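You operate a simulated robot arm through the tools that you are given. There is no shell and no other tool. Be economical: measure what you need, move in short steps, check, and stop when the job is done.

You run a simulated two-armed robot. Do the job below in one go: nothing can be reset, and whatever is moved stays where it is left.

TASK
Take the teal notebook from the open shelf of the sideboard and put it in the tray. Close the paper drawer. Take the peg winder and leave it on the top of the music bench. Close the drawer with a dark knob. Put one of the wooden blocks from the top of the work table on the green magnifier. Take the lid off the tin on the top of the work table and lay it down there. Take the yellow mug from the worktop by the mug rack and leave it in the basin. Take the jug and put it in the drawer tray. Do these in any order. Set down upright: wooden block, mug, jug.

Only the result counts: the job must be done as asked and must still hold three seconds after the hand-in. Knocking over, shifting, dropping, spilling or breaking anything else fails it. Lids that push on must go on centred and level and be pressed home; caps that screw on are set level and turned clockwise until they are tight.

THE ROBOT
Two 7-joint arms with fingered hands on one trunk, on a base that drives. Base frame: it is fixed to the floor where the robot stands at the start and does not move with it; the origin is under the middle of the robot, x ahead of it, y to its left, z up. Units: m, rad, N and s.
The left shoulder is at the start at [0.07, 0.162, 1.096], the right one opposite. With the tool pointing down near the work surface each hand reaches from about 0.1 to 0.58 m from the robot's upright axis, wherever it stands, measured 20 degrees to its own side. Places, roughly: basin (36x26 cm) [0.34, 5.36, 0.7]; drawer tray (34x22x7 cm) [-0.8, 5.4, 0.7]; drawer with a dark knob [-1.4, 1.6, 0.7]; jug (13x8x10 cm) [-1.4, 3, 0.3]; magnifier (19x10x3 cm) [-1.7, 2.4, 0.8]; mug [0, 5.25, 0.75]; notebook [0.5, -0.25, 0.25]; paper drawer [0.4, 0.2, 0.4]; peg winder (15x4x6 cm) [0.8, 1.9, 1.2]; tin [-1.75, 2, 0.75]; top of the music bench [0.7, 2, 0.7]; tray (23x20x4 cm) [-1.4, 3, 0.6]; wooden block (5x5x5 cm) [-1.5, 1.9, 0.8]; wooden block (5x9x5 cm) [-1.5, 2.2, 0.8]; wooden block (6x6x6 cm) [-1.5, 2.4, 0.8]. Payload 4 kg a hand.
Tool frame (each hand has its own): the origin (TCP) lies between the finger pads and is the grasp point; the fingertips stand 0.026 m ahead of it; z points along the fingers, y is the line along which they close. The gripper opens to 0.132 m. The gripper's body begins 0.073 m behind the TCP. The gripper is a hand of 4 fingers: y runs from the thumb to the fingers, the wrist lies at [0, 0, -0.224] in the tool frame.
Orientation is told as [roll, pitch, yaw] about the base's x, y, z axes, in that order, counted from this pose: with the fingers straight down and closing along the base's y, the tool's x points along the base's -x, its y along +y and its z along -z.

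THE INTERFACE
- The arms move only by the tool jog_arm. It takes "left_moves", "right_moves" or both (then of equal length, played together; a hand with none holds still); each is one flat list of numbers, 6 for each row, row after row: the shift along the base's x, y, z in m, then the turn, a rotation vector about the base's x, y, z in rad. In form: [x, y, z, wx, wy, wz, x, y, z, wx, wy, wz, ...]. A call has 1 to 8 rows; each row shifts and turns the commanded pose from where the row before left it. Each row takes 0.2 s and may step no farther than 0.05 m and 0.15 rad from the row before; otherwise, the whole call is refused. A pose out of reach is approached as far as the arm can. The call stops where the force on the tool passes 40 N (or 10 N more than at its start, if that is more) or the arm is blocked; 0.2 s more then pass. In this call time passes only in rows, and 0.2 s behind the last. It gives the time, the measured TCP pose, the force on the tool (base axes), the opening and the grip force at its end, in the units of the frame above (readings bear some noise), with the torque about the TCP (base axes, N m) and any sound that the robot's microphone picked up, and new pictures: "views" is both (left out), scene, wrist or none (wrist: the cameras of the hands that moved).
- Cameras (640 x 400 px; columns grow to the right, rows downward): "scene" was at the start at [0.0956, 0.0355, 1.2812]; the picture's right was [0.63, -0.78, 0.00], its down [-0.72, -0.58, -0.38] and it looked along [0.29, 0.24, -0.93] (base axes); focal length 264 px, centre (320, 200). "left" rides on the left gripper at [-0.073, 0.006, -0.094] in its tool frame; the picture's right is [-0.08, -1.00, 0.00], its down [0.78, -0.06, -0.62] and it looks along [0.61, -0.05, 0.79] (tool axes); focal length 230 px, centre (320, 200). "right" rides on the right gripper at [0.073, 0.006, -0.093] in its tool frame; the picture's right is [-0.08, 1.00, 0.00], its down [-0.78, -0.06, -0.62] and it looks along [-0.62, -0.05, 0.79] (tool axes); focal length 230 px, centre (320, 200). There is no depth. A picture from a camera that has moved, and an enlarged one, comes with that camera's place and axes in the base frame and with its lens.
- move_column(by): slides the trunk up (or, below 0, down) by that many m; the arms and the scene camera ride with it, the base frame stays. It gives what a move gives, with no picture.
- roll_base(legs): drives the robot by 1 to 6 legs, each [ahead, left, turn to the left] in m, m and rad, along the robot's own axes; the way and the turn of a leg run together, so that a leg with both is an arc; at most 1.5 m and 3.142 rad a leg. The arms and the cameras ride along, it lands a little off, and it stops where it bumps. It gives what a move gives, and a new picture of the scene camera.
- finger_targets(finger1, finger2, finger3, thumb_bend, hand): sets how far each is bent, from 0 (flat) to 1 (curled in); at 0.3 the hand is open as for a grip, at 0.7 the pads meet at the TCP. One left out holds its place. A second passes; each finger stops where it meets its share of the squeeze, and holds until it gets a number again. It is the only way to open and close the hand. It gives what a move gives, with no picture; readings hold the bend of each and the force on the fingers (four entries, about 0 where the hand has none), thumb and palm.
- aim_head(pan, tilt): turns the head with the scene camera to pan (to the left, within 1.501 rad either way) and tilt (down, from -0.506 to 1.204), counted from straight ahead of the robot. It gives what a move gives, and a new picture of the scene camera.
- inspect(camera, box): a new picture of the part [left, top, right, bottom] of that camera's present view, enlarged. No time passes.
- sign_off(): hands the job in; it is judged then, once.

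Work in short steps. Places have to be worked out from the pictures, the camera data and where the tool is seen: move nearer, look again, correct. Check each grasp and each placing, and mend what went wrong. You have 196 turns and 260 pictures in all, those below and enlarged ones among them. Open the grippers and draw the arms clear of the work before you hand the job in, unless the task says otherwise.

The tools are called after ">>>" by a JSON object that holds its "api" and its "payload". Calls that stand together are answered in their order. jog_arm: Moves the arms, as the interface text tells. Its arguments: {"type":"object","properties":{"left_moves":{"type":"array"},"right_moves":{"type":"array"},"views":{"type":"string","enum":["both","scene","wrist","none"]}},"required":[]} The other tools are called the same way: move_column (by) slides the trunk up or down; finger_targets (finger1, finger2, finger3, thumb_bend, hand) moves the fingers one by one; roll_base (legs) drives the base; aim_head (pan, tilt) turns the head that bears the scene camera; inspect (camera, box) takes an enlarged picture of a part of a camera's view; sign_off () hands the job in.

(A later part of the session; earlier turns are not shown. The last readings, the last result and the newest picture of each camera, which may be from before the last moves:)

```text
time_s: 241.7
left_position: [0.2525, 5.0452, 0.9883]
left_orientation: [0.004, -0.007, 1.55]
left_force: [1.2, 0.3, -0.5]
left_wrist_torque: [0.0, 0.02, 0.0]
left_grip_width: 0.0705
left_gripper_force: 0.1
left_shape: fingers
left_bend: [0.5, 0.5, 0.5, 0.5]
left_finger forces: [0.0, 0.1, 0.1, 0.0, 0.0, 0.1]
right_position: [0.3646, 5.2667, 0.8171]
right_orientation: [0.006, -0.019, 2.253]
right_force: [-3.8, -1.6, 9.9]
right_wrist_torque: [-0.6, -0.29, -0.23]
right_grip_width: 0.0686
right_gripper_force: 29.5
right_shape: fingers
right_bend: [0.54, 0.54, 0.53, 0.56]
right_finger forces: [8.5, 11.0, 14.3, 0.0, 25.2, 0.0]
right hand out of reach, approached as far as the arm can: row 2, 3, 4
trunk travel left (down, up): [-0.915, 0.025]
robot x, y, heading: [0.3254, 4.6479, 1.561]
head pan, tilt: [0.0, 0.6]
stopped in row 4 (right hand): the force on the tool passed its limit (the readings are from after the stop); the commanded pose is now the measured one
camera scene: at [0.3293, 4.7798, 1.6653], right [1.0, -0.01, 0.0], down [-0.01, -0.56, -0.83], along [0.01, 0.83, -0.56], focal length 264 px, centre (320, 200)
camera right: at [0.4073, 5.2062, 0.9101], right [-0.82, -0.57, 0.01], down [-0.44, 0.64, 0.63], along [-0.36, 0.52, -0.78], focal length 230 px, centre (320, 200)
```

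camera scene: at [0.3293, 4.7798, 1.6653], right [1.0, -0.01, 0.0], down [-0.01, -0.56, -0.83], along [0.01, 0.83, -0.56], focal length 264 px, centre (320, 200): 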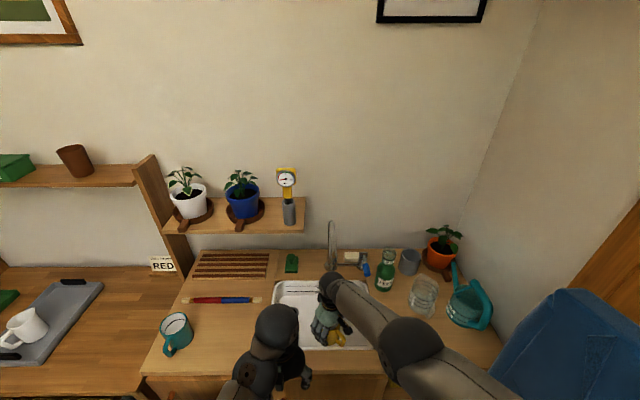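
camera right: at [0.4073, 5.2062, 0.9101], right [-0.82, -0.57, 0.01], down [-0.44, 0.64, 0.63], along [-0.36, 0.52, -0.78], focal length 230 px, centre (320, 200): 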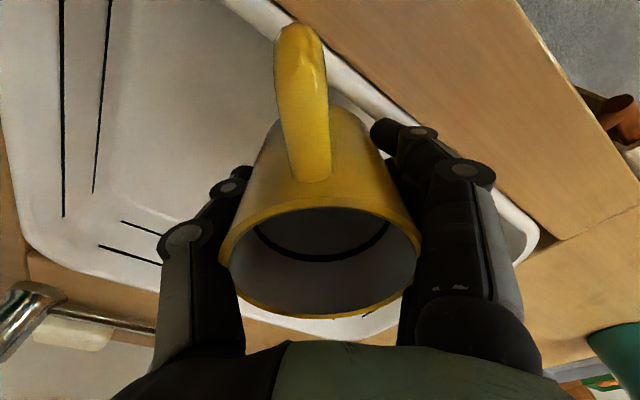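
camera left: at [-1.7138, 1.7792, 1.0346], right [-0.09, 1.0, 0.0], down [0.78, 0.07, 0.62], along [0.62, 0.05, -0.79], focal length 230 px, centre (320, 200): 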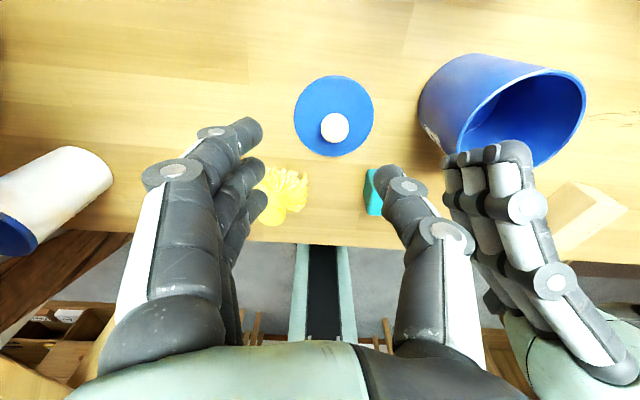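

The fingers on the near side met the basin rim. I rise, reduce the turn, drive 4 cm closer and use y≈5.295.

>>> {"api": "jog_arm", "payload": {"right_moves": [0, 0, 0.04, 0, 0, 0, 0, 0, 0.035, 0, 0, -0.13, 0, 0, 0, 0, 0, -0.13, 0, 0, 0, 0, 0, -0.13], "views": "none"}}

>>> {"api": "roll_base", "payload": {"legs": [[0.03, 0, 0]]}}

>>> {"api": "jog_arm", "payload": {"right_moves": [0, 0, 0, 0, 0, 0], "views": "wrist"}}

```text
time_s: 242.7
left_position: [0.2551, 5.0491, 0.988]
left_orientation: [0.003, -0.003, 1.549]
left_force: [-0.3, 0.4, 0.0]
left_wrist_torque: [0.02, 0.03, 0.05]
left_grip_width: 0.0706
left_gripper_force: 0.0
left_shape: fingers
left_bend: [0.5, 0.5, 0.5, 0.5]
left_finger forces: [0.0, 0.1, 0.1, 0.0, 0.0, 0.0]
right_position: [0.3658, 5.2696, 0.8905]
right_orientation: [0.006, -0.017, 1.86]
right_force: [-0.1, 0.6, -2.2]
right_wrist_torque: [0.03, 0.02, -0.02]
right_grip_width: 0.0684
right_gripper_force: 26.1
right_shape: fingers
right_bend: [0.54, 0.54, 0.53, 0.56]
right_finger forces: [7.1, 9.3, 11.1, 0.0, 24.8, 0.1]
trunk travel left (down, up): [-0.915, 0.025]
robot x, y, heading: [0.3255, 4.643, 1.557]
head pan, tilt: [0.0, 0.6]
```

```text
time_s: 243.6
left_position: [0.2541, 5.0697, 0.9913]
left_orientation: [0.001, -0.01, 1.55]
left_force: [0.4, -1.0, -0.5]
left_wrist_torque: [0.06, -0.01, 0.0]
left_grip_width: 0.0705
left_gripper_force: 0.0
left_shape: fingers
left_bend: [0.5, 0.5, 0.5, 0.5]
left_finger forces: [0.0, 0.1, 0.0, 0.1, 0.0, 0.0]
right_position: [0.366, 5.2933, 0.8938]
right_orientation: [0.005, -0.022, 1.862]
right_force: [0.3, -0.5, -2.6]
right_wrist_torque: [0.05, -0.03, 0.0]
right_grip_width: 0.0682
right_gripper_force: 25.9
right_shape: fingers
right_bend: [0.54, 0.54, 0.53, 0.56]
right_finger forces: [7.0, 9.5, 10.9, 0.0, 24.8, 0.1]
trunk travel left (down, up): [-0.915, 0.025]
robot x, y, heading: [0.3261, 4.6774, 1.563]
head pan, tilt: [0.0, 0.6]
camera scene: at [0.3295, 4.8033, 1.6657], right [1.0, -0.01, 0.0], down [-0.01, -0.56, -0.83], along [0.01, 0.83, -0.56], focal length 264 px, centre (320, 200)
```

scene: 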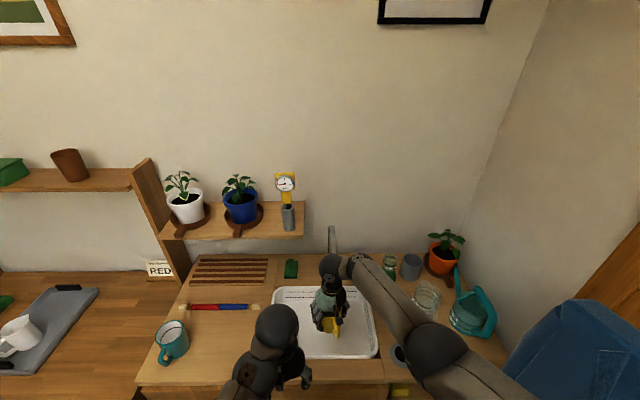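

```text
time_s: 243.9
left_position: [0.2547, 5.0777, 0.9859]
left_orientation: [0.002, -0.001, 1.55]
left_force: [-0.2, 0.4, -0.1]
left_wrist_torque: [0.02, -0.02, 0.0]
left_grip_width: 0.0704
left_gripper_force: 0.0
left_shape: fingers
left_bend: [0.5, 0.5, 0.5, 0.5]
left_finger forces: [0.0, 0.0, 0.0, 0.0, 0.1, 0.0]
right_position: [0.3663, 5.2983, 0.889]
right_orientation: [0.007, -0.015, 1.864]
right_force: [0.8, -0.3, -2.8]
right_wrist_torque: [0.01, -0.01, 0.02]
right_grip_width: 0.0681
right_gripper_force: 26.3
right_shape: fingers
right_bend: [0.54, 0.54, 0.53, 0.56]
right_finger forces: [7.0, 9.5, 11.0, 0.0, 24.8, 0.0]
trunk travel left (down, up): [-0.915, 0.025]
robot x, y, heading: [0.3226, 4.6728, 1.565]
head pan, tilt: [0.0, 0.6]
camera right: at [0.3819, 5.2256, 0.9819], right [-0.98, -0.21, 0.01], down [-0.16, 0.76, 0.63], along [-0.14, 0.61, -0.78], focal length 230 px, centre (320, 200)
```

right: 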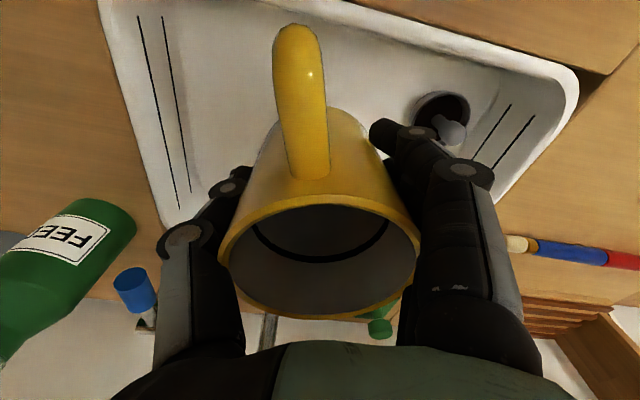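

Clear of the tap. I lower by the trunk 7 cm first, then finish with the arm.

>>> {"api": "move_column", "payload": {"by": -0.07}}

>>> {"api": "jog_arm", "payload": {"right_moves": [0, 0, -0.015, 0, 0, 0, 0, 0, -0.015, 0, 0, 0, 0, 0, -0.012, 0, 0, 0], "views": "both"}}

```text
time_s: 245.0
left_position: [0.2553, 5.077, 0.9174]
left_orientation: [0.004, -0.003, 1.549]
left_force: [-1.0, 0.2, 0.2]
left_wrist_torque: [0.0, -0.03, 0.0]
left_grip_width: 0.0703
left_gripper_force: 0.1
left_shape: fingers
left_bend: [0.5, 0.5, 0.5, 0.5]
left_finger forces: [0.0, 0.0, 0.0, 0.0, 0.0, 0.0]
right_position: [0.366, 5.2978, 0.8197]
right_orientation: [0.007, -0.016, 1.862]
right_force: [0.6, -0.6, -2.3]
right_wrist_torque: [0.02, -0.03, 0.01]
right_grip_width: 0.0682
right_gripper_force: 25.8
right_shape: fingers
right_bend: [0.54, 0.54, 0.53, 0.56]
right_finger forces: [6.9, 9.5, 11.0, 0.0, 24.8, 0.0]
trunk travel left (down, up): [-0.845, 0.095]
robot x, y, heading: [0.3263, 4.678, 1.564]
head pan, tilt: [0.0, 0.6]
```

```text
time_s: 245.8
left_position: [0.2543, 5.0766, 0.9169]
left_orientation: [0.001, -0.003, 1.552]
left_force: [0.1, -0.7, 0.2]
left_wrist_torque: [-0.01, 0.02, 0.02]
left_grip_width: 0.0703
left_gripper_force: 0.0
left_shape: fingers
left_bend: [0.5, 0.5, 0.5, 0.5]
left_finger forces: [0.0, 0.0, 0.0, 0.0, 0.1, 0.1]
right_position: [0.3656, 5.2973, 0.7767]
right_orientation: [0.007, -0.016, 1.862]
right_force: [0.3, 0.9, -1.7]
right_wrist_torque: [0.04, 0.02, -0.03]
right_grip_width: 0.0683
right_gripper_force: 25.4
right_shape: fingers
right_bend: [0.54, 0.54, 0.53, 0.56]
right_finger forces: [7.0, 9.3, 10.9, 0.1, 24.4, 0.0]
trunk travel left (down, up): [-0.845, 0.095]
robot x, y, heading: [0.3252, 4.6733, 1.553]
head pan, tilt: [0.0, 0.6]
camera scene: at [0.3294, 4.8127, 1.5947], right [1.0, -0.01, 0.0], down [-0.01, -0.57, -0.82], along [0.01, 0.82, -0.57], focal length 264 px, centre (320, 200)
camera right: at [0.3816, 5.2243, 0.87], right [-0.98, -0.21, 0.01], down [-0.16, 0.76, 0.63], along [-0.14, 0.61, -0.78], focal length 230 px, centre (320, 200)
```

scene: 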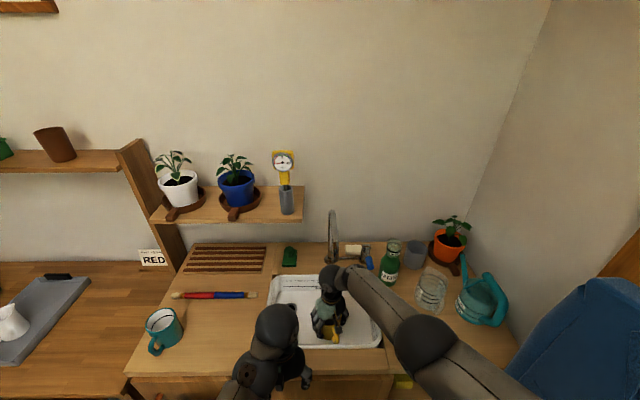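
right: 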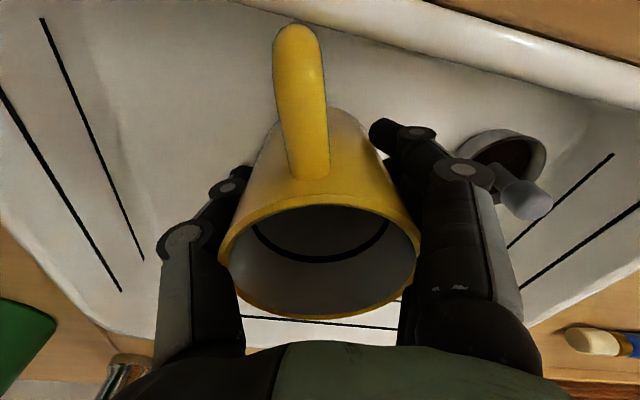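

Good – the mug is inside the basin, no contact. Continue gently down to the floor.

>>> {"api": "jog_arm", "payload": {"right_moves": [0, 0, -0.01, 0, 0, 0, 0, 0, -0.01, 0, 0, 0, 0, 0, -0.008, 0, 0, 0, 0, 0, -0.008, 0, 0, 0, 0, 0, -0.008, 0, 0, 0, 0, 0, -0.008, 0, 0, 0], "views": "wrist"}}

```text
time_s: 247.1
left_position: [0.2542, 5.0751, 0.917]
left_orientation: [0.003, -0.006, 1.55]
left_force: [-1.1, -0.2, 0.0]
left_wrist_torque: [-0.01, -0.02, -0.03]
left_grip_width: 0.0704
left_gripper_force: 0.2
left_shape: fingers
left_bend: [0.5, 0.5, 0.5, 0.5]
left_finger forces: [0.0, 0.0, 0.1, 0.0, 0.0, 0.1]
right_position: [0.3625, 5.3005, 0.7475]
right_orientation: [0.007, -0.039, 1.86]
right_force: [0.6, -6.9, 18.6]
right_wrist_torque: [-0.55, 0.68, 0.19]
right_grip_width: 0.0683
right_gripper_force: 30.3
right_shape: fingers
right_bend: [0.54, 0.54, 0.54, 0.57]
right_finger forces: [8.8, 11.3, 12.2, 0.1, 28.2, 0.0]
right hand out of reach, approached as far as the arm can: row 5, 6
trunk travel left (down, up): [-0.845, 0.095]
robot x, y, heading: [0.3266, 4.6767, 1.557]
head pan, tilt: [0.0, 0.6]
stopped in row 6 (right hand): the force on the tool passed its limit (the readings are from after the stop); the commanded pose is now the measured one
camera right: at [0.3798, 5.2249, 0.8386], right [-0.98, -0.21, 0.01], down [-0.16, 0.75, 0.65], along [-0.14, 0.63, -0.76], focal length 230 px, centre (320, 200)
```

right: 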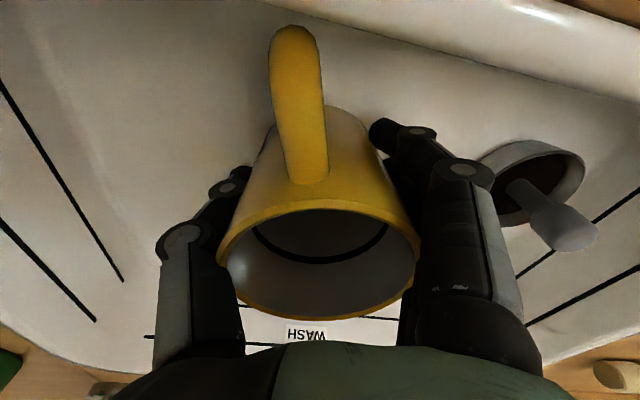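

On the basin floor. I relieve and open modestly.

>>> {"api": "jog_arm", "payload": {"right_moves": [0, 0, 0.004, 0, 0, 0], "views": "none"}}

>>> {"api": "finger_targets", "payload": {"hand": "right", "finger1": 0.42, "finger2": 0.42, "finger3": 0.42, "thumb_bend": 0.42}}

>>> {"api": "jog_arm", "payload": {"right_moves": [0, 0, 0.03, 0, 0, 0, 0, 0, 0.04, 0, 0, 0, 0, 0, 0.04, 0, 0, 0], "views": "wrist"}}

```text
time_s: 247.5
left_position: [0.2548, 5.0765, 0.9158]
left_orientation: [0.003, -0.004, 1.55]
left_force: [0.3, 0.1, 0.1]
left_wrist_torque: [0.01, -0.01, 0.02]
left_grip_width: 0.0703
left_gripper_force: 0.0
left_shape: fingers
left_bend: [0.5, 0.5, 0.5, 0.5]
left_finger forces: [0.0, 0.0, 0.0, 0.1, 0.1, 0.0]
right_position: [0.3631, 5.2989, 0.7478]
right_orientation: [0.006, -0.036, 1.858]
right_force: [-0.6, -0.8, 4.1]
right_wrist_torque: [-0.19, 0.3, 0.05]
right_grip_width: 0.0684
right_gripper_force: 27.4
right_shape: fingers
right_bend: [0.54, 0.54, 0.54, 0.57]
right_finger forces: [7.8, 9.9, 12.8, 0.1, 25.6, 0.0]
trunk travel left (down, up): [-0.845, 0.095]
robot x, y, heading: [0.3265, 4.6741, 1.558]
head pan, tilt: [0.0, 0.6]
```

```text
time_s: 248.5
left_position: [0.2546, 5.0765, 0.9178]
left_orientation: [0.004, -0.005, 1.55]
left_force: [0.2, 0.6, -0.4]
left_wrist_torque: [0.02, -0.02, 0.02]
left_grip_width: 0.0702
left_gripper_force: 0.2
left_shape: fingers
left_bend: [0.5, 0.5, 0.5, 0.5]
left_finger forces: [0.0, 0.0, 0.0, 0.1, 0.0, 0.1]
right_position: [0.3638, 5.2987, 0.7479]
right_orientation: [0.005, -0.036, 1.859]
right_force: [1.1, -1.2, 0.0]
right_wrist_torque: [-0.03, 0.1, -0.01]
right_grip_width: 0.0968
right_gripper_force: 1.3
right_shape: fingers
right_bend: [0.42, 0.42, 0.42, 0.42]
right_finger forces: [0.0, 0.4, 0.2, 0.0, 1.2, 0.0]
trunk travel left (down, up): [-0.845, 0.095]
robot x, y, heading: [0.3282, 4.6762, 1.561]
head pan, tilt: [0.0, 0.6]
```

```text
time_s: 249.3
left_position: [0.2542, 5.0748, 0.9184]
left_orientation: [0.001, -0.005, 1.55]
left_force: [0.6, 0.0, -0.2]
left_wrist_torque: [0.03, 0.01, 0.01]
left_grip_width: 0.0703
left_gripper_force: 0.1
left_shape: fingers
left_bend: [0.5, 0.5, 0.5, 0.5]
left_finger forces: [0.1, 0.0, 0.0, 0.0, 0.0, 0.0]
right_position: [0.3635, 5.2985, 0.8554]
right_orientation: [0.004, -0.037, 1.861]
right_force: [-0.5, -0.8, 0.0]
right_wrist_torque: [-0.03, -0.03, 0.0]
right_grip_width: 0.097
right_gripper_force: 0.0
right_shape: fingers
right_bend: [0.42, 0.42, 0.42, 0.42]
right_finger forces: [0.0, 0.1, 0.0, 0.0, 0.0, 0.0]
trunk travel left (down, up): [-0.845, 0.095]
robot x, y, heading: [0.3277, 4.6732, 1.562]
head pan, tilt: [0.0, 0.6]
camera right: at [0.3808, 5.2236, 0.9476], right [-0.98, -0.21, 0.01], down [-0.16, 0.75, 0.64], along [-0.14, 0.63, -0.77], focal length 230 px, centre (320, 200)
```

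right: 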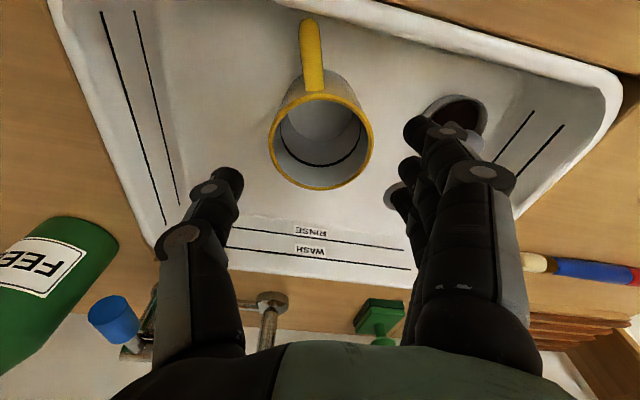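

The yellow mug stands upright in the basin. Last item: the peg winder. I raise, back off, shift left and turn to face +x.

>>> {"api": "jog_arm", "payload": {"right_moves": [0, -0.02, 0.035, 0, 0, 0, 0, -0.045, 0, 0, 0, 0, 0, -0.045, 0, 0, 0, -0.1, 0, -0.045, 0, 0, 0, -0.1, 0, -0.03, 0, 0, 0, -0.1], "views": "none"}}

>>> {"api": "roll_base", "payload": {"legs": [[-0.4, 0, 0], [0, 0.75, 0], [0, 0, -1.56]]}}

>>> {"api": "roll_base", "payload": {"legs": [[0, -1.1, 0], [0, -1.1, 0]]}}

>>> {"api": "aim_head", "payload": {"pan": 0.0, "tilt": 0.35}}

```text
time_s: 250.5
left_position: [0.2539, 5.0742, 0.917]
left_orientation: [0.004, -0.003, 1.547]
left_force: [1.3, -6.0, -0.4]
left_wrist_torque: [0.07, -0.05, -0.31]
left_grip_width: 0.0708
left_gripper_force: 0.0
left_shape: fingers
left_bend: [0.5, 0.5, 0.5, 0.5]
left_finger forces: [0.1, 0.1, 0.0, 0.0, 0.1, 0.1]
right_position: [0.3613, 5.1143, 0.8937]
right_orientation: [0.009, -0.036, 1.557]
right_force: [-0.2, 6.2, -1.0]
right_wrist_torque: [-0.14, -0.12, -0.35]
right_grip_width: 0.0971
right_gripper_force: 0.0
right_shape: fingers
right_bend: [0.42, 0.42, 0.42, 0.42]
right_finger forces: [0.0, 0.0, 0.0, 0.0, 0.0, 0.0]
trunk travel left (down, up): [-0.845, 0.095]
robot x, y, heading: [0.3284, 4.6751, 1.557]
head pan, tilt: [0.0, 0.6]
```

```text
time_s: 252.3
left_position: [0.2229, 4.827, 0.9188]
left_orientation: [0.002, -0.005, 1.584]
left_force: [-1.0, -0.6, -0.4]
left_wrist_torque: [0.05, -0.05, -0.05]
left_grip_width: 0.0703
left_gripper_force: 0.1
left_shape: fingers
left_bend: [0.5, 0.5, 0.5, 0.5]
left_finger forces: [0.0, 0.0, 0.0, 0.0, 0.1, 0.0]
right_position: [0.331, 4.8708, 0.8933]
right_orientation: [0.005, -0.037, 1.593]
right_force: [-0.5, 0.3, 0.6]
right_wrist_torque: [0.03, -0.01, 0.0]
right_grip_width: 0.0968
right_gripper_force: 0.0
right_shape: fingers
right_bend: [0.42, 0.42, 0.42, 0.42]
right_finger forces: [0.0, 0.0, 0.0, 0.1, 0.0, 0.1]
trunk travel left (down, up): [-0.845, 0.095]
robot x, y, heading: [0.3093, 4.4288, 1.592]
head pan, tilt: [0.0, 0.6]
stopped in leg 1: the robot was blocked; the commanded pose is now the measured one
camera scene: at [0.3056, 4.564, 1.5952], right [1.0, 0.03, 0.0], down [0.01, -0.56, -0.83], along [-0.02, 0.83, -0.56], focal length 264 px, centre (320, 200)
```

scene: 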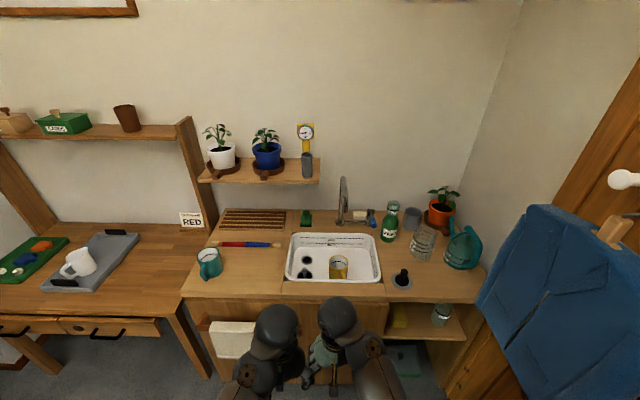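

```text
time_s: 253.1
left_position: [0.2209, 4.8292, 0.9169]
left_orientation: [0.002, -0.003, 1.585]
left_force: [0.7, -0.8, 0.8]
left_wrist_torque: [0.01, -0.02, -0.02]
left_grip_width: 0.0703
left_gripper_force: 0.1
left_shape: fingers
left_bend: [0.5, 0.5, 0.5, 0.5]
left_finger forces: [0.0, 0.1, 0.0, 0.0, 0.1, 0.0]
right_position: [0.3288, 4.8719, 0.8931]
right_orientation: [0.001, -0.034, 1.596]
right_force: [-0.1, -0.2, -0.7]
right_wrist_torque: [0.01, -0.01, -0.04]
right_grip_width: 0.0971
right_gripper_force: 0.2
right_shape: fingers
right_bend: [0.42, 0.42, 0.42, 0.42]
right_finger forces: [0.0, 0.0, 0.0, 0.0, 0.1, 0.1]
trunk travel left (down, up): [-0.845, 0.095]
robot x, y, heading: [0.3079, 4.4332, 1.6]
head pan, tilt: [0.0, 0.6]
stopped in leg 1: the robot was blocked; the commanded pose is now the measured one
camera scene: at [0.3041, 4.5678, 1.5948], right [1.0, 0.03, 0.0], down [0.02, -0.56, -0.83], along [-0.02, 0.82, -0.56], focal length 264 px, centre (320, 200)
```

scene: 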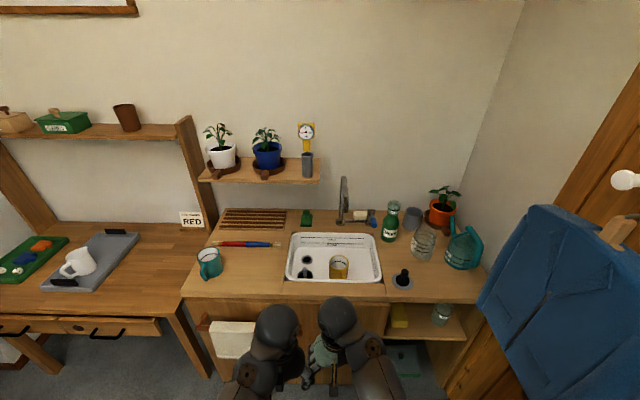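

```text
time_s: 253.8
left_position: [0.2214, 4.8293, 0.9186]
left_orientation: [0.002, -0.002, 1.586]
left_force: [-0.1, 0.4, -0.3]
left_wrist_torque: [-0.03, 0.01, 0.0]
left_grip_width: 0.0707
left_gripper_force: 0.0
left_shape: fingers
left_bend: [0.5, 0.5, 0.5, 0.5]
left_finger forces: [0.0, 0.0, 0.0, 0.0, 0.0, 0.0]
right_position: [0.3309, 4.8733, 0.892]
right_orientation: [0.003, -0.037, 1.595]
right_force: [0.2, 0.4, -1.1]
right_wrist_torque: [-0.05, 0.02, 0.03]
right_grip_width: 0.0969
right_gripper_force: 0.1
right_shape: fingers
right_bend: [0.42, 0.42, 0.42, 0.42]
right_finger forces: [0.0, 0.0, 0.0, 0.0, 0.1, 0.0]
trunk travel left (down, up): [-0.845, 0.095]
robot x, y, heading: [0.3101, 4.4289, 1.596]
head pan, tilt: [0.0, 0.351]
camera scene: at [0.3068, 4.5732, 1.6174], right [1.0, 0.03, 0.0], down [0.01, -0.34, -0.94], along [-0.02, 0.94, -0.34], focal length 264 px, centre (320, 200)
```

scene: 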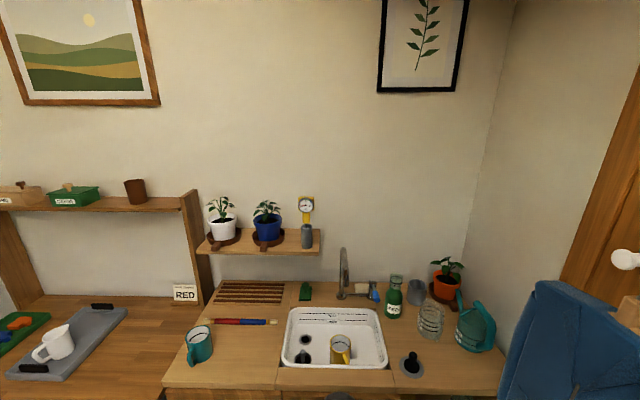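

Backing bumped the cabinet behind on the right. I go forward 3 cm, then left first.

>>> {"api": "roll_base", "payload": {"legs": [[0.04, 0, -0.025], [0, 0.75, 0]]}}

>>> {"api": "aim_head", "payload": {"pan": -1.45, "tilt": 0.5}}

```text
time_s: 258.4
left_position: [-0.516, 4.8729, 0.9185]
left_orientation: [0.004, -0.002, 1.565]
left_force: [0.1, 0.2, -0.7]
left_wrist_torque: [-0.01, 0.02, 0.01]
left_grip_width: 0.0706
left_gripper_force: 0.2
left_shape: fingers
left_bend: [0.5, 0.5, 0.5, 0.5]
left_finger forces: [0.0, 0.1, 0.0, 0.1, 0.0, 0.0]
right_position: [-0.4072, 4.9143, 0.8928]
right_orientation: [0.003, -0.033, 1.574]
right_force: [-0.7, -0.5, 0.0]
right_wrist_torque: [0.01, 0.03, -0.02]
right_grip_width: 0.097
right_gripper_force: 0.1
right_shape: fingers
right_bend: [0.42, 0.42, 0.42, 0.42]
right_finger forces: [0.0, 0.0, 0.0, 0.1, 0.0, 0.1]
trunk travel left (down, up): [-0.845, 0.095]
robot x, y, heading: [-0.4412, 4.4717, 1.57]
head pan, tilt: [0.0, 0.351]
camera scene: at [-0.4366, 4.6282, 1.6175], right [1.0, 0.0, 0.0], down [0.0, -0.35, -0.94], along [-0.01, 0.94, -0.35], focal length 264 px, centre (320, 200)
```

scene: 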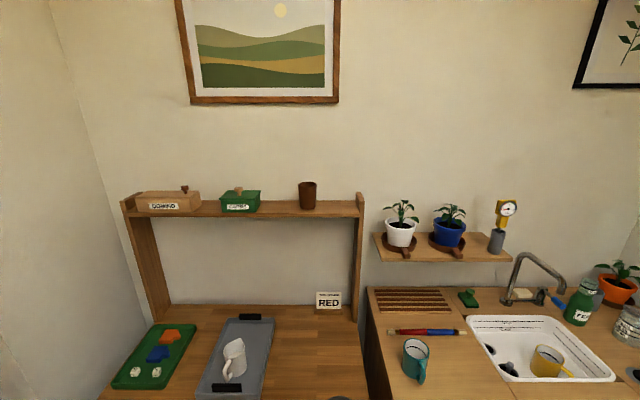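

```text
time_s: 259.9
left_position: [-0.5176, 4.8653, 0.9228]
left_orientation: [0.004, -0.011, 1.563]
left_force: [-0.2, -0.1, 0.8]
left_wrist_torque: [0.0, -0.02, 0.02]
left_grip_width: 0.0705
left_gripper_force: 0.0
left_shape: fingers
left_bend: [0.5, 0.5, 0.5, 0.5]
left_finger forces: [0.0, 0.0, 0.0, 0.0, 0.0, 0.0]
right_position: [-0.4083, 4.9071, 0.8947]
right_orientation: [0.006, -0.042, 1.575]
right_force: [-0.4, 0.2, 0.0]
right_wrist_torque: [-0.01, 0.02, 0.0]
right_grip_width: 0.0969
right_gripper_force: 0.0
right_shape: fingers
right_bend: [0.42, 0.42, 0.42, 0.42]
right_finger forces: [0.1, 0.0, 0.0, 0.0, 0.0, 0.1]
trunk travel left (down, up): [-0.845, 0.095]
robot x, y, heading: [-0.4385, 4.4716, 1.576]
head pan, tilt: [-1.45, 0.499]
camera scene: at [-0.3469, 4.546, 1.6045], right [0.13, -0.99, 0.01], down [-0.48, -0.07, -0.88], along [0.87, 0.11, -0.48], focal length 264 px, centre (320, 200)
```

scene: 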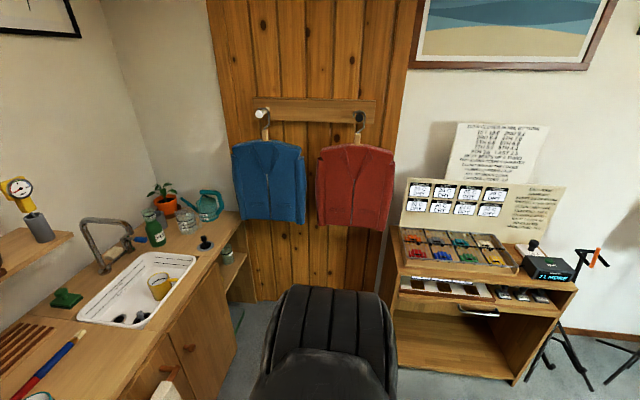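

Cabinet looks undisturbed. I turn to face +x and slide along the aisle to y≈2.

>>> {"api": "roll_base", "payload": {"legs": [[0, 0, -1.575], [0, -1.25, 0], [0, -1.25, 0]]}}

>>> {"api": "aim_head", "payload": {"pan": 0.0, "tilt": 0.35}}

```text
time_s: 275.8
left_position: [-0.0441, 2.0936, 0.9214]
left_orientation: [0.001, -0.012, -0.015]
left_force: [-0.1, -0.4, 1.0]
left_wrist_torque: [0.03, -0.05, -0.02]
left_grip_width: 0.0706
left_gripper_force: 0.1
left_shape: fingers
left_bend: [0.5, 0.5, 0.5, 0.5]
left_finger forces: [0.0, 0.0, 0.0, 0.0, 0.0, 0.0]
right_position: [-0.0056, 1.9827, 0.8955]
right_orientation: [0.003, -0.045, -0.005]
right_force: [0.3, -0.3, -0.2]
right_wrist_torque: [-0.02, 0.02, -0.06]
right_grip_width: 0.0971
right_gripper_force: 0.1
right_shape: fingers
right_bend: [0.42, 0.42, 0.42, 0.42]
right_finger forces: [0.0, 0.0, 0.0, 0.0, 0.0, 0.0]
trunk travel left (down, up): [-0.845, 0.095]
robot x, y, heading: [-0.4386, 2.0153, -0.005]
head pan, tilt: [-1.45, 0.499]
camera scene: at [-0.3773, 1.9259, 1.6039], right [-0.99, -0.12, 0.0], down [-0.06, 0.48, -0.88], along [0.1, -0.87, -0.48], focal length 264 px, centre (320, 200)
```

scene: 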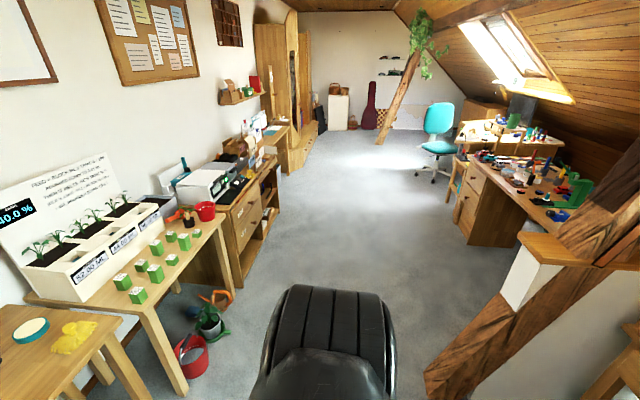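

```text
time_s: 277.4
left_position: [-0.0468, 2.0917, 0.9201]
left_orientation: [0.001, -0.009, -0.013]
left_force: [-0.8, 0.3, 0.9]
left_wrist_torque: [-0.03, 0.0, -0.01]
left_grip_width: 0.0704
left_gripper_force: 0.1
left_shape: fingers
left_bend: [0.5, 0.5, 0.5, 0.5]
left_finger forces: [0.1, 0.1, 0.0, 0.0, 0.0, 0.0]
right_position: [-0.0043, 1.9837, 0.8939]
right_orientation: [0.005, -0.045, -0.004]
right_force: [0.7, 0.8, -0.2]
right_wrist_torque: [0.0, -0.02, -0.03]
right_grip_width: 0.0968
right_gripper_force: 0.0
right_shape: fingers
right_bend: [0.42, 0.42, 0.42, 0.42]
right_finger forces: [0.1, 0.0, 0.0, 0.0, 0.0, 0.0]
trunk travel left (down, up): [-0.845, 0.095]
robot x, y, heading: [-0.4366, 2.0175, 0.003]
head pan, tilt: [0.0, 0.351]
camera scene: at [-0.295, 2.0159, 1.6175], right [0.0, -1.0, 0.0], down [-0.34, 0.0, -0.94], along [0.94, 0.0, -0.34], focal length 264 px, centre (320, 200)
```

scene: 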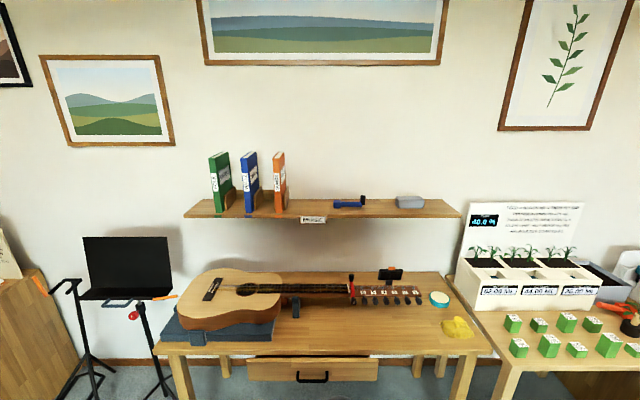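

>>> {"api": "inspect", "payload": {"camera": "scene", "box": [280, 160, 480, 350]}}

```text
2.11 times, centred on (380, 255) of scene
camera zoom: at [-0.295, 2.0159, 1.6175], right [0.0, -1.0, 0.0], down [-0.34, 0.0, -0.94], along [0.94, 0.0, -0.34], focal length 555 px, centre (194, 84)
```

zoom: 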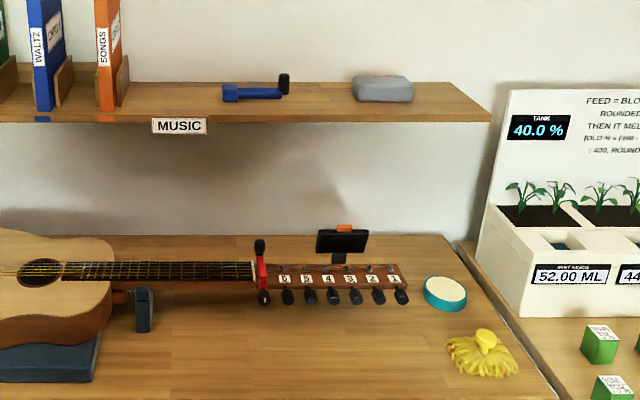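

Blue peg winder lies along the shelf edge, its black knob upright at ≈(0.735, 1.838, ~1.245). I'll pinch the knob from the front with a near-horizontal right hand. Prepare: trunk up, pitch and raise the right hand.

>>> {"api": "move_column", "payload": {"by": 0.09}}

>>> {"api": "jog_arm", "payload": {"right_moves": [0.01, -0.01, 0.025, 0, -0.145, 0, 0.01, -0.01, 0.025, 0, -0.145, 0, 0.01, -0.01, 0.03, 0, -0.145, 0, 0.01, -0.01, 0.03, 0, -0.145, 0, 0.01, -0.005, 0.03, 0, -0.145, 0, 0.01, -0.005, 0.03, 0, -0.145, 0, 0.01, 0, 0.03, 0, -0.145, 0, 0.01, 0, 0.03, 0, -0.145, 0], "views": "scene"}}

```text
time_s: 278.6
left_position: [-0.0455, 2.0944, 1.0098]
left_orientation: [0.003, -0.01, -0.013]
left_force: [0.1, 0.2, -0.3]
left_wrist_torque: [0.0, 0.0, 0.0]
left_grip_width: 0.0702
left_gripper_force: 0.0
left_shape: fingers
left_bend: [0.5, 0.5, 0.5, 0.5]
left_finger forces: [0.0, 0.0, 0.0, 0.1, 0.1, 0.0]
right_position: [-0.0043, 1.982, 0.9852]
right_orientation: [0.004, -0.043, -0.005]
right_force: [-0.3, 0.0, 0.7]
right_wrist_torque: [-0.02, 0.02, 0.0]
right_grip_width: 0.097
right_gripper_force: 0.2
right_shape: fingers
right_bend: [0.42, 0.42, 0.42, 0.42]
right_finger forces: [0.0, 0.1, 0.1, 0.0, 0.0, 0.0]
trunk travel left (down, up): [-0.935, 0.005]
robot x, y, heading: [-0.4362, 2.0174, -0.002]
head pan, tilt: [0.0, 0.351]
```

```text
time_s: 280.4
left_position: [-0.044, 2.0923, 1.0096]
left_orientation: [0.001, -0.01, -0.015]
left_force: [-0.3, 0.8, -0.6]
left_wrist_torque: [0.01, 0.02, 0.0]
left_grip_width: 0.0705
left_gripper_force: 0.1
left_shape: fingers
left_bend: [0.5, 0.5, 0.5, 0.5]
left_finger forces: [0.1, 0.0, 0.0, 0.0, 0.0, 0.1]
right_position: [0.0727, 1.9346, 1.2159]
right_orientation: [0.006, -1.205, -0.002]
right_force: [1.3, 1.0, -1.1]
right_wrist_torque: [-0.02, 0.01, -0.02]
right_grip_width: 0.0973
right_gripper_force: 0.1
right_shape: fingers
right_bend: [0.42, 0.42, 0.42, 0.42]
right_finger forces: [0.1, 0.1, 0.0, 0.1, 0.0, 0.0]
trunk travel left (down, up): [-0.935, 0.005]
robot x, y, heading: [-0.4395, 2.018, -0.004]
head pan, tilt: [0.0, 0.351]
camera scene: at [-0.2941, 2.0171, 1.7074], right [0.0, -1.0, 0.0], down [-0.34, 0.0, -0.94], along [0.94, 0.0, -0.34], focal length 264 px, centre (320, 200)
```

scene: 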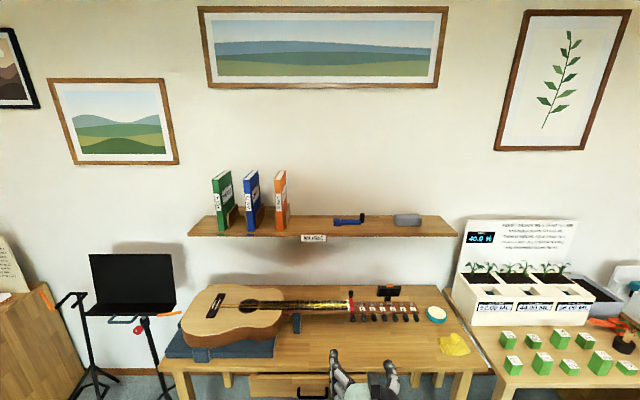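

>>> {"api": "jog_arm", "payload": {"right_moves": [0, 0, 0.03, 0, 0, 0], "views": "none"}}

>>> {"api": "roll_base", "payload": {"legs": [[0.42, -0.09, 0]]}}

>>> {"api": "jog_arm", "payload": {"right_moves": [0, 0, 0, 0, 0, 0], "views": "wrist"}}

```text
time_s: 280.8
left_position: [-0.0461, 2.0926, 1.011]
left_orientation: [0.004, -0.011, -0.013]
left_force: [-0.4, -0.4, -0.9]
left_wrist_torque: [-0.02, -0.01, -0.01]
left_grip_width: 0.0703
left_gripper_force: 0.0
left_shape: fingers
left_bend: [0.5, 0.5, 0.5, 0.5]
left_finger forces: [0.1, 0.1, 0.0, 0.0, 0.0, 0.1]
right_position: [0.0706, 1.931, 1.2475]
right_orientation: [0.011, -1.204, -0.008]
right_force: [0.5, 0.4, 0.0]
right_wrist_torque: [0.02, -0.02, 0.02]
right_grip_width: 0.0968
right_gripper_force: 0.0
right_shape: fingers
right_bend: [0.42, 0.42, 0.42, 0.42]
right_finger forces: [0.0, 0.1, 0.1, 0.0, 0.0, 0.0]
trunk travel left (down, up): [-0.935, 0.005]
robot x, y, heading: [-0.4368, 2.0198, -0.0]
head pan, tilt: [0.0, 0.351]
```

```text
time_s: 283.4
left_position: [0.3762, 2.0025, 1.0109]
left_orientation: [0.002, -0.013, -0.015]
left_force: [-0.1, 0.3, -0.4]
left_wrist_torque: [0.03, -0.03, 0.01]
left_grip_width: 0.0705
left_gripper_force: 0.0
left_shape: fingers
left_bend: [0.5, 0.5, 0.5, 0.5]
left_finger forces: [0.0, 0.2, 0.0, 0.1, 0.1, 0.0]
right_position: [0.4931, 1.8427, 1.2461]
right_orientation: [0.013, -1.204, -0.009]
right_force: [1.1, 0.1, -0.7]
right_wrist_torque: [0.01, -0.01, 0.01]
right_grip_width: 0.0971
right_gripper_force: 0.1
right_shape: fingers
right_bend: [0.42, 0.42, 0.42, 0.42]
right_finger forces: [0.0, 0.0, 0.1, 0.1, 0.0, 0.0]
trunk travel left (down, up): [-0.935, 0.005]
robot x, y, heading: [-0.0164, 1.9269, 0.001]
head pan, tilt: [0.0, 0.351]
camera scene: at [0.1251, 1.926, 1.7077], right [0.0, -1.0, 0.0], down [-0.34, 0.0, -0.94], along [0.94, 0.0, -0.34], focal length 264 px, centre (320, 200)
```

scene: 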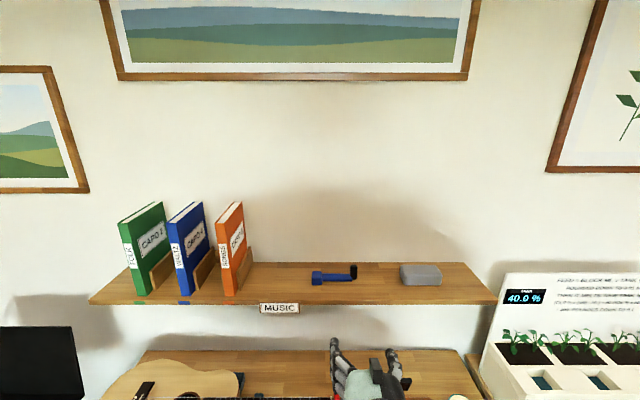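

```text
time_s: 283.9
left_position: [0.3759, 2.0028, 1.0103]
left_orientation: [0.002, -0.011, -0.013]
left_force: [0.3, -0.2, -0.4]
left_wrist_torque: [0.04, 0.0, 0.01]
left_grip_width: 0.0705
left_gripper_force: 0.0
left_shape: fingers
left_bend: [0.5, 0.5, 0.5, 0.5]
left_finger forces: [0.0, 0.1, 0.0, 0.1, 0.0, 0.1]
right_position: [0.4947, 1.8419, 1.2457]
right_orientation: [0.013, -1.204, -0.008]
right_force: [-0.1, 0.6, -0.1]
right_wrist_torque: [-0.04, 0.03, -0.02]
right_grip_width: 0.0972
right_gripper_force: 0.1
right_shape: fingers
right_bend: [0.42, 0.42, 0.42, 0.42]
right_finger forces: [0.1, 0.1, 0.0, 0.0, 0.1, 0.0]
trunk travel left (down, up): [-0.935, 0.005]
robot x, y, heading: [-0.0177, 1.9269, -0.002]
head pan, tilt: [0.0, 0.351]
camera right: at [0.3801, 1.8476, 1.2125], right [0.03, 1.0, 0.08], down [-0.29, -0.07, 0.95], along [0.96, -0.05, 0.29], focal length 230 px, centre (320, 200)
```

right: 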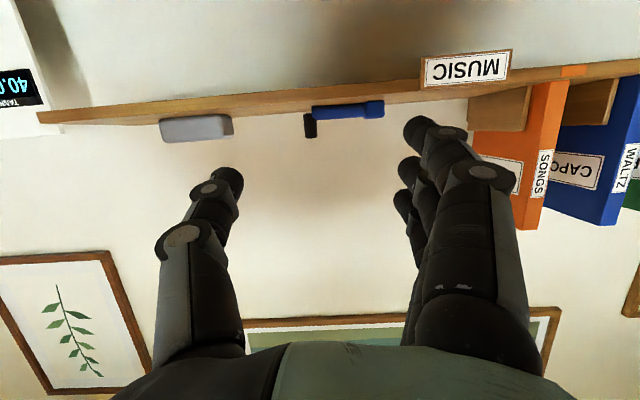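

Knob is around (0.785, 1.83), top ≈1.23–1.245. I advance 13 cm for a closer look.

>>> {"api": "roll_base", "payload": {"legs": [[0.1, 0, 0]]}}

>>> {"api": "jog_arm", "payload": {"right_moves": [0.03, -0.004, 0, 0, 0, 0], "views": "both"}}

```text
time_s: 285.0
left_position: [0.4722, 2.0031, 1.0107]
left_orientation: [0.002, -0.01, -0.014]
left_force: [0.5, -0.1, 1.5]
left_wrist_torque: [0.03, 0.0, -0.03]
left_grip_width: 0.0702
left_gripper_force: 0.1
left_shape: fingers
left_bend: [0.5, 0.5, 0.5, 0.5]
left_finger forces: [0.0, 0.0, 0.0, 0.1, 0.0, 0.0]
right_position: [0.5885, 1.8422, 1.2484]
right_orientation: [0.013, -1.206, -0.009]
right_force: [0.4, 0.3, -0.2]
right_wrist_torque: [0.01, 0.01, 0.0]
right_grip_width: 0.097
right_gripper_force: 0.0
right_shape: fingers
right_bend: [0.42, 0.42, 0.42, 0.42]
right_finger forces: [0.0, 0.0, 0.1, 0.1, 0.0, 0.0]
trunk travel left (down, up): [-0.935, 0.005]
robot x, y, heading: [0.081, 1.9251, 0.003]
head pan, tilt: [0.0, 0.351]
camera scene: at [0.2208, 1.9256, 1.708], right [0.0, -1.0, 0.0], down [-0.34, 0.0, -0.94], along [0.94, 0.0, -0.34], focal length 264 px, centre (320, 200)
```

scene: 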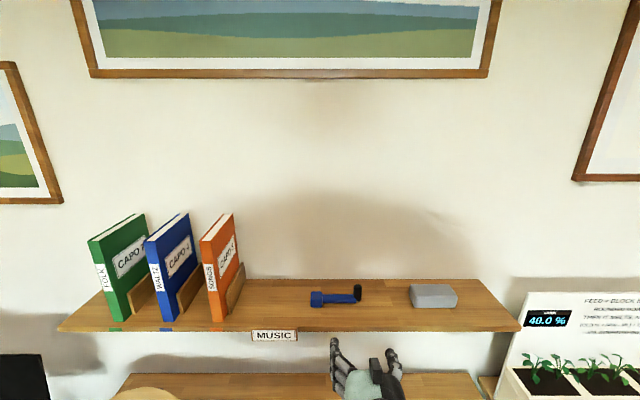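

```text
time_s: 285.4
left_position: [0.4731, 2.0029, 1.0101]
left_orientation: [0.001, -0.01, -0.013]
left_force: [-0.4, 0.0, -0.6]
left_wrist_torque: [-0.02, 0.03, -0.03]
left_grip_width: 0.0707
left_gripper_force: 0.0
left_shape: fingers
left_bend: [0.5, 0.5, 0.5, 0.5]
left_finger forces: [0.1, 0.1, 0.1, 0.0, 0.1, 0.1]
right_position: [0.6203, 1.8395, 1.2464]
right_orientation: [0.012, -1.206, -0.008]
right_force: [0.4, -0.8, -0.2]
right_wrist_torque: [0.02, -0.04, 0.0]
right_grip_width: 0.0971
right_gripper_force: 0.0
right_shape: fingers
right_bend: [0.42, 0.42, 0.42, 0.42]
right_finger forces: [0.0, 0.0, 0.0, 0.1, 0.1, 0.0]
trunk travel left (down, up): [-0.935, 0.005]
robot x, y, heading: [0.08, 1.9287, -0.003]
head pan, tilt: [0.0, 0.351]
camera scene: at [0.224, 1.9254, 1.7076], right [0.0, -1.0, 0.0], down [-0.34, 0.0, -0.94], along [0.94, 0.0, -0.34], focal length 264 px, centre (320, 200)
camera right: at [0.5071, 1.8441, 1.2121], right [0.02, 1.0, 0.08], down [-0.29, -0.07, 0.95], along [0.96, -0.05, 0.29], focal length 230 px, centre (320, 200)
```

scene: 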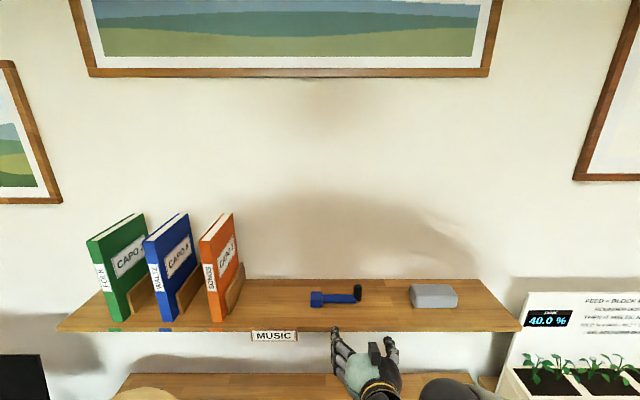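
right: 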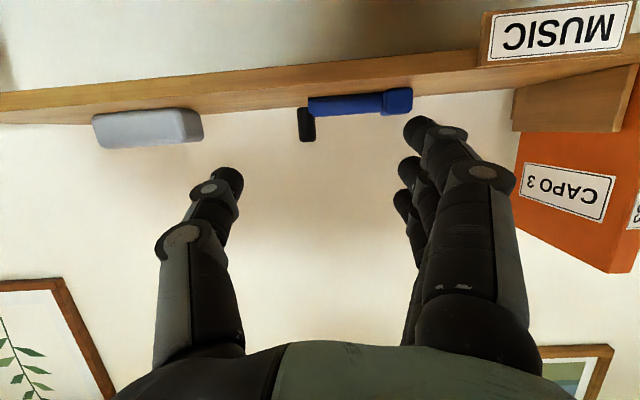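

Better triangulation: winder at x≈0.845, knob at y≈1.815, top z≈1.226, bar top ≈1.196, shelf ≈1.165. I use thumb + fingers 2/3 above the bar with finger 1 curled, pitch −0.9.

>>> {"api": "finger_targets", "payload": {"hand": "right", "finger1": 1.0, "finger2": 0.5, "finger3": 0.5, "thumb_bend": 0.5}}

>>> {"api": "jog_arm", "payload": {"right_moves": [0.03, -0.005, 0.01, 0, 0.15, 0, 0.03, -0.008, 0, 0, 0.15, 0, 0.04, -0.008, 0, 0, 0, 0, 0.04, -0.002, 0, 0, 0, 0], "views": "wrist"}}

```text
time_s: 286.4
left_position: [0.474, 2.0021, 1.0099]
left_orientation: [0.0, -0.01, -0.012]
left_force: [0.9, -0.5, 0.2]
left_wrist_torque: [-0.03, 0.01, 0.01]
left_grip_width: 0.0704
left_gripper_force: 0.2
left_shape: fingers
left_bend: [0.5, 0.5, 0.5, 0.5]
left_finger forces: [0.1, 0.1, 0.0, 0.0, 0.0, 0.0]
right_position: [0.6214, 1.839, 1.2451]
right_orientation: [0.012, -1.202, -0.01]
right_force: [-1.5, -0.1, 0.0]
right_wrist_torque: [0.04, 0.02, -0.01]
right_grip_width: 0.0474
right_gripper_force: 0.1
right_shape: fingers
right_bend: [1.0, 0.5, 0.5, 0.5]
right_finger forces: [0.0, 0.1, 0.0, 0.0, 0.1, 0.0]
trunk travel left (down, up): [-0.935, 0.005]
robot x, y, heading: [0.0789, 1.9276, 0.0]
head pan, tilt: [0.0, 0.351]
```

```text
time_s: 287.4
left_position: [0.4747, 2.0016, 1.0107]
left_orientation: [0.004, -0.01, -0.015]
left_force: [0.0, -1.3, -0.4]
left_wrist_torque: [-0.01, -0.02, -0.01]
left_grip_width: 0.0704
left_gripper_force: 0.1
left_shape: fingers
left_bend: [0.5, 0.5, 0.5, 0.5]
left_finger forces: [0.0, 0.0, 0.0, 0.1, 0.0, 0.0]
right_position: [0.7634, 1.8123, 1.2564]
right_orientation: [0.011, -0.902, -0.007]
right_force: [1.0, -0.7, 0.0]
right_wrist_torque: [-0.01, 0.03, -0.01]
right_grip_width: 0.0475
right_gripper_force: 0.1
right_shape: fingers
right_bend: [1.0, 0.5, 0.5, 0.5]
right_finger forces: [0.1, 0.1, 0.1, 0.1, 0.0, 0.0]
trunk travel left (down, up): [-0.935, 0.005]
robot x, y, heading: [0.0806, 1.9227, -0.003]
head pan, tilt: [0.0, 0.351]
camera right: at [0.6438, 1.8178, 1.257], right [0.05, 1.0, 0.07], down [0.0, -0.07, 1.0], along [1.0, -0.05, -0.01], focal length 230 px, centre (320, 200)
```

right: 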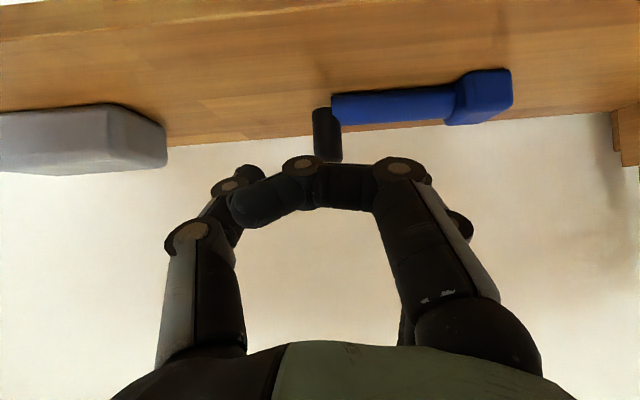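

Knob at ≈(0.825, 1.816, 1.18–1.226). I move above it and descend.

>>> {"api": "jog_arm", "payload": {"right_moves": [0.027, 0.002, 0.002, 0, 0, 0, 0.025, 0.002, 0, 0, 0, 0, 0, 0, -0.018, 0, 0, 0, 0, 0, -0.016, 0, 0, 0], "views": "both"}}

```text
time_s: 288.4
left_position: [0.475, 2.0017, 1.01]
left_orientation: [0.004, -0.011, -0.013]
left_force: [0.7, -0.2, 0.5]
left_wrist_torque: [-0.01, -0.01, -0.02]
left_grip_width: 0.0705
left_gripper_force: 0.1
left_shape: fingers
left_bend: [0.5, 0.5, 0.5, 0.5]
left_finger forces: [0.0, 0.0, 0.1, 0.1, 0.0, 0.0]
right_position: [0.8132, 1.82, 1.2245]
right_orientation: [0.012, -0.903, -0.008]
right_force: [0.2, 0.3, 0.4]
right_wrist_torque: [0.0, 0.0, 0.03]
right_grip_width: 0.0477
right_gripper_force: 0.0
right_shape: fingers
right_bend: [1.0, 0.5, 0.5, 0.5]
right_finger forces: [0.1, 0.0, 0.0, 0.0, 0.0, 0.0]
trunk travel left (down, up): [-0.935, 0.005]
robot x, y, heading: [0.0777, 1.9309, -0.004]
head pan, tilt: [0.0, 0.351]
camera scene: at [0.2251, 1.9247, 1.7075], right [0.0, -1.0, 0.0], down [-0.34, 0.0, -0.94], along [0.94, 0.0, -0.34], focal length 264 px, centre (320, 200)
camera right: at [0.6944, 1.8246, 1.226], right [0.05, 1.0, 0.07], down [0.0, -0.07, 1.0], along [1.0, -0.05, -0.01], focal length 230 px, centre (320, 200)
```

scene: 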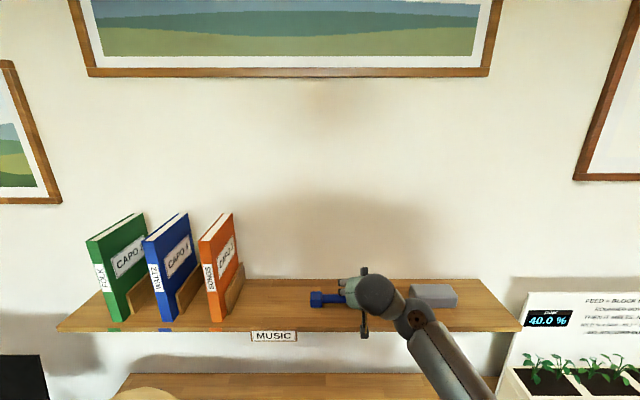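
right: 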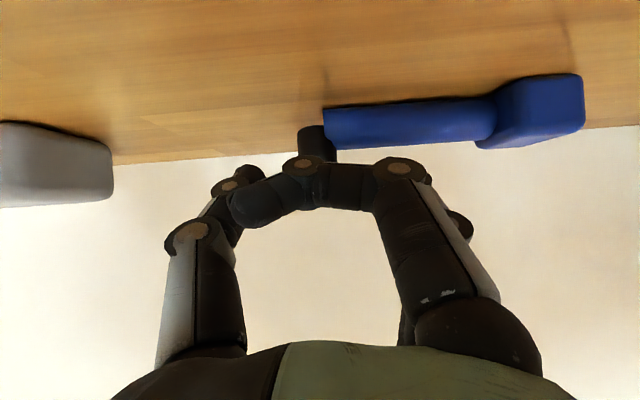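

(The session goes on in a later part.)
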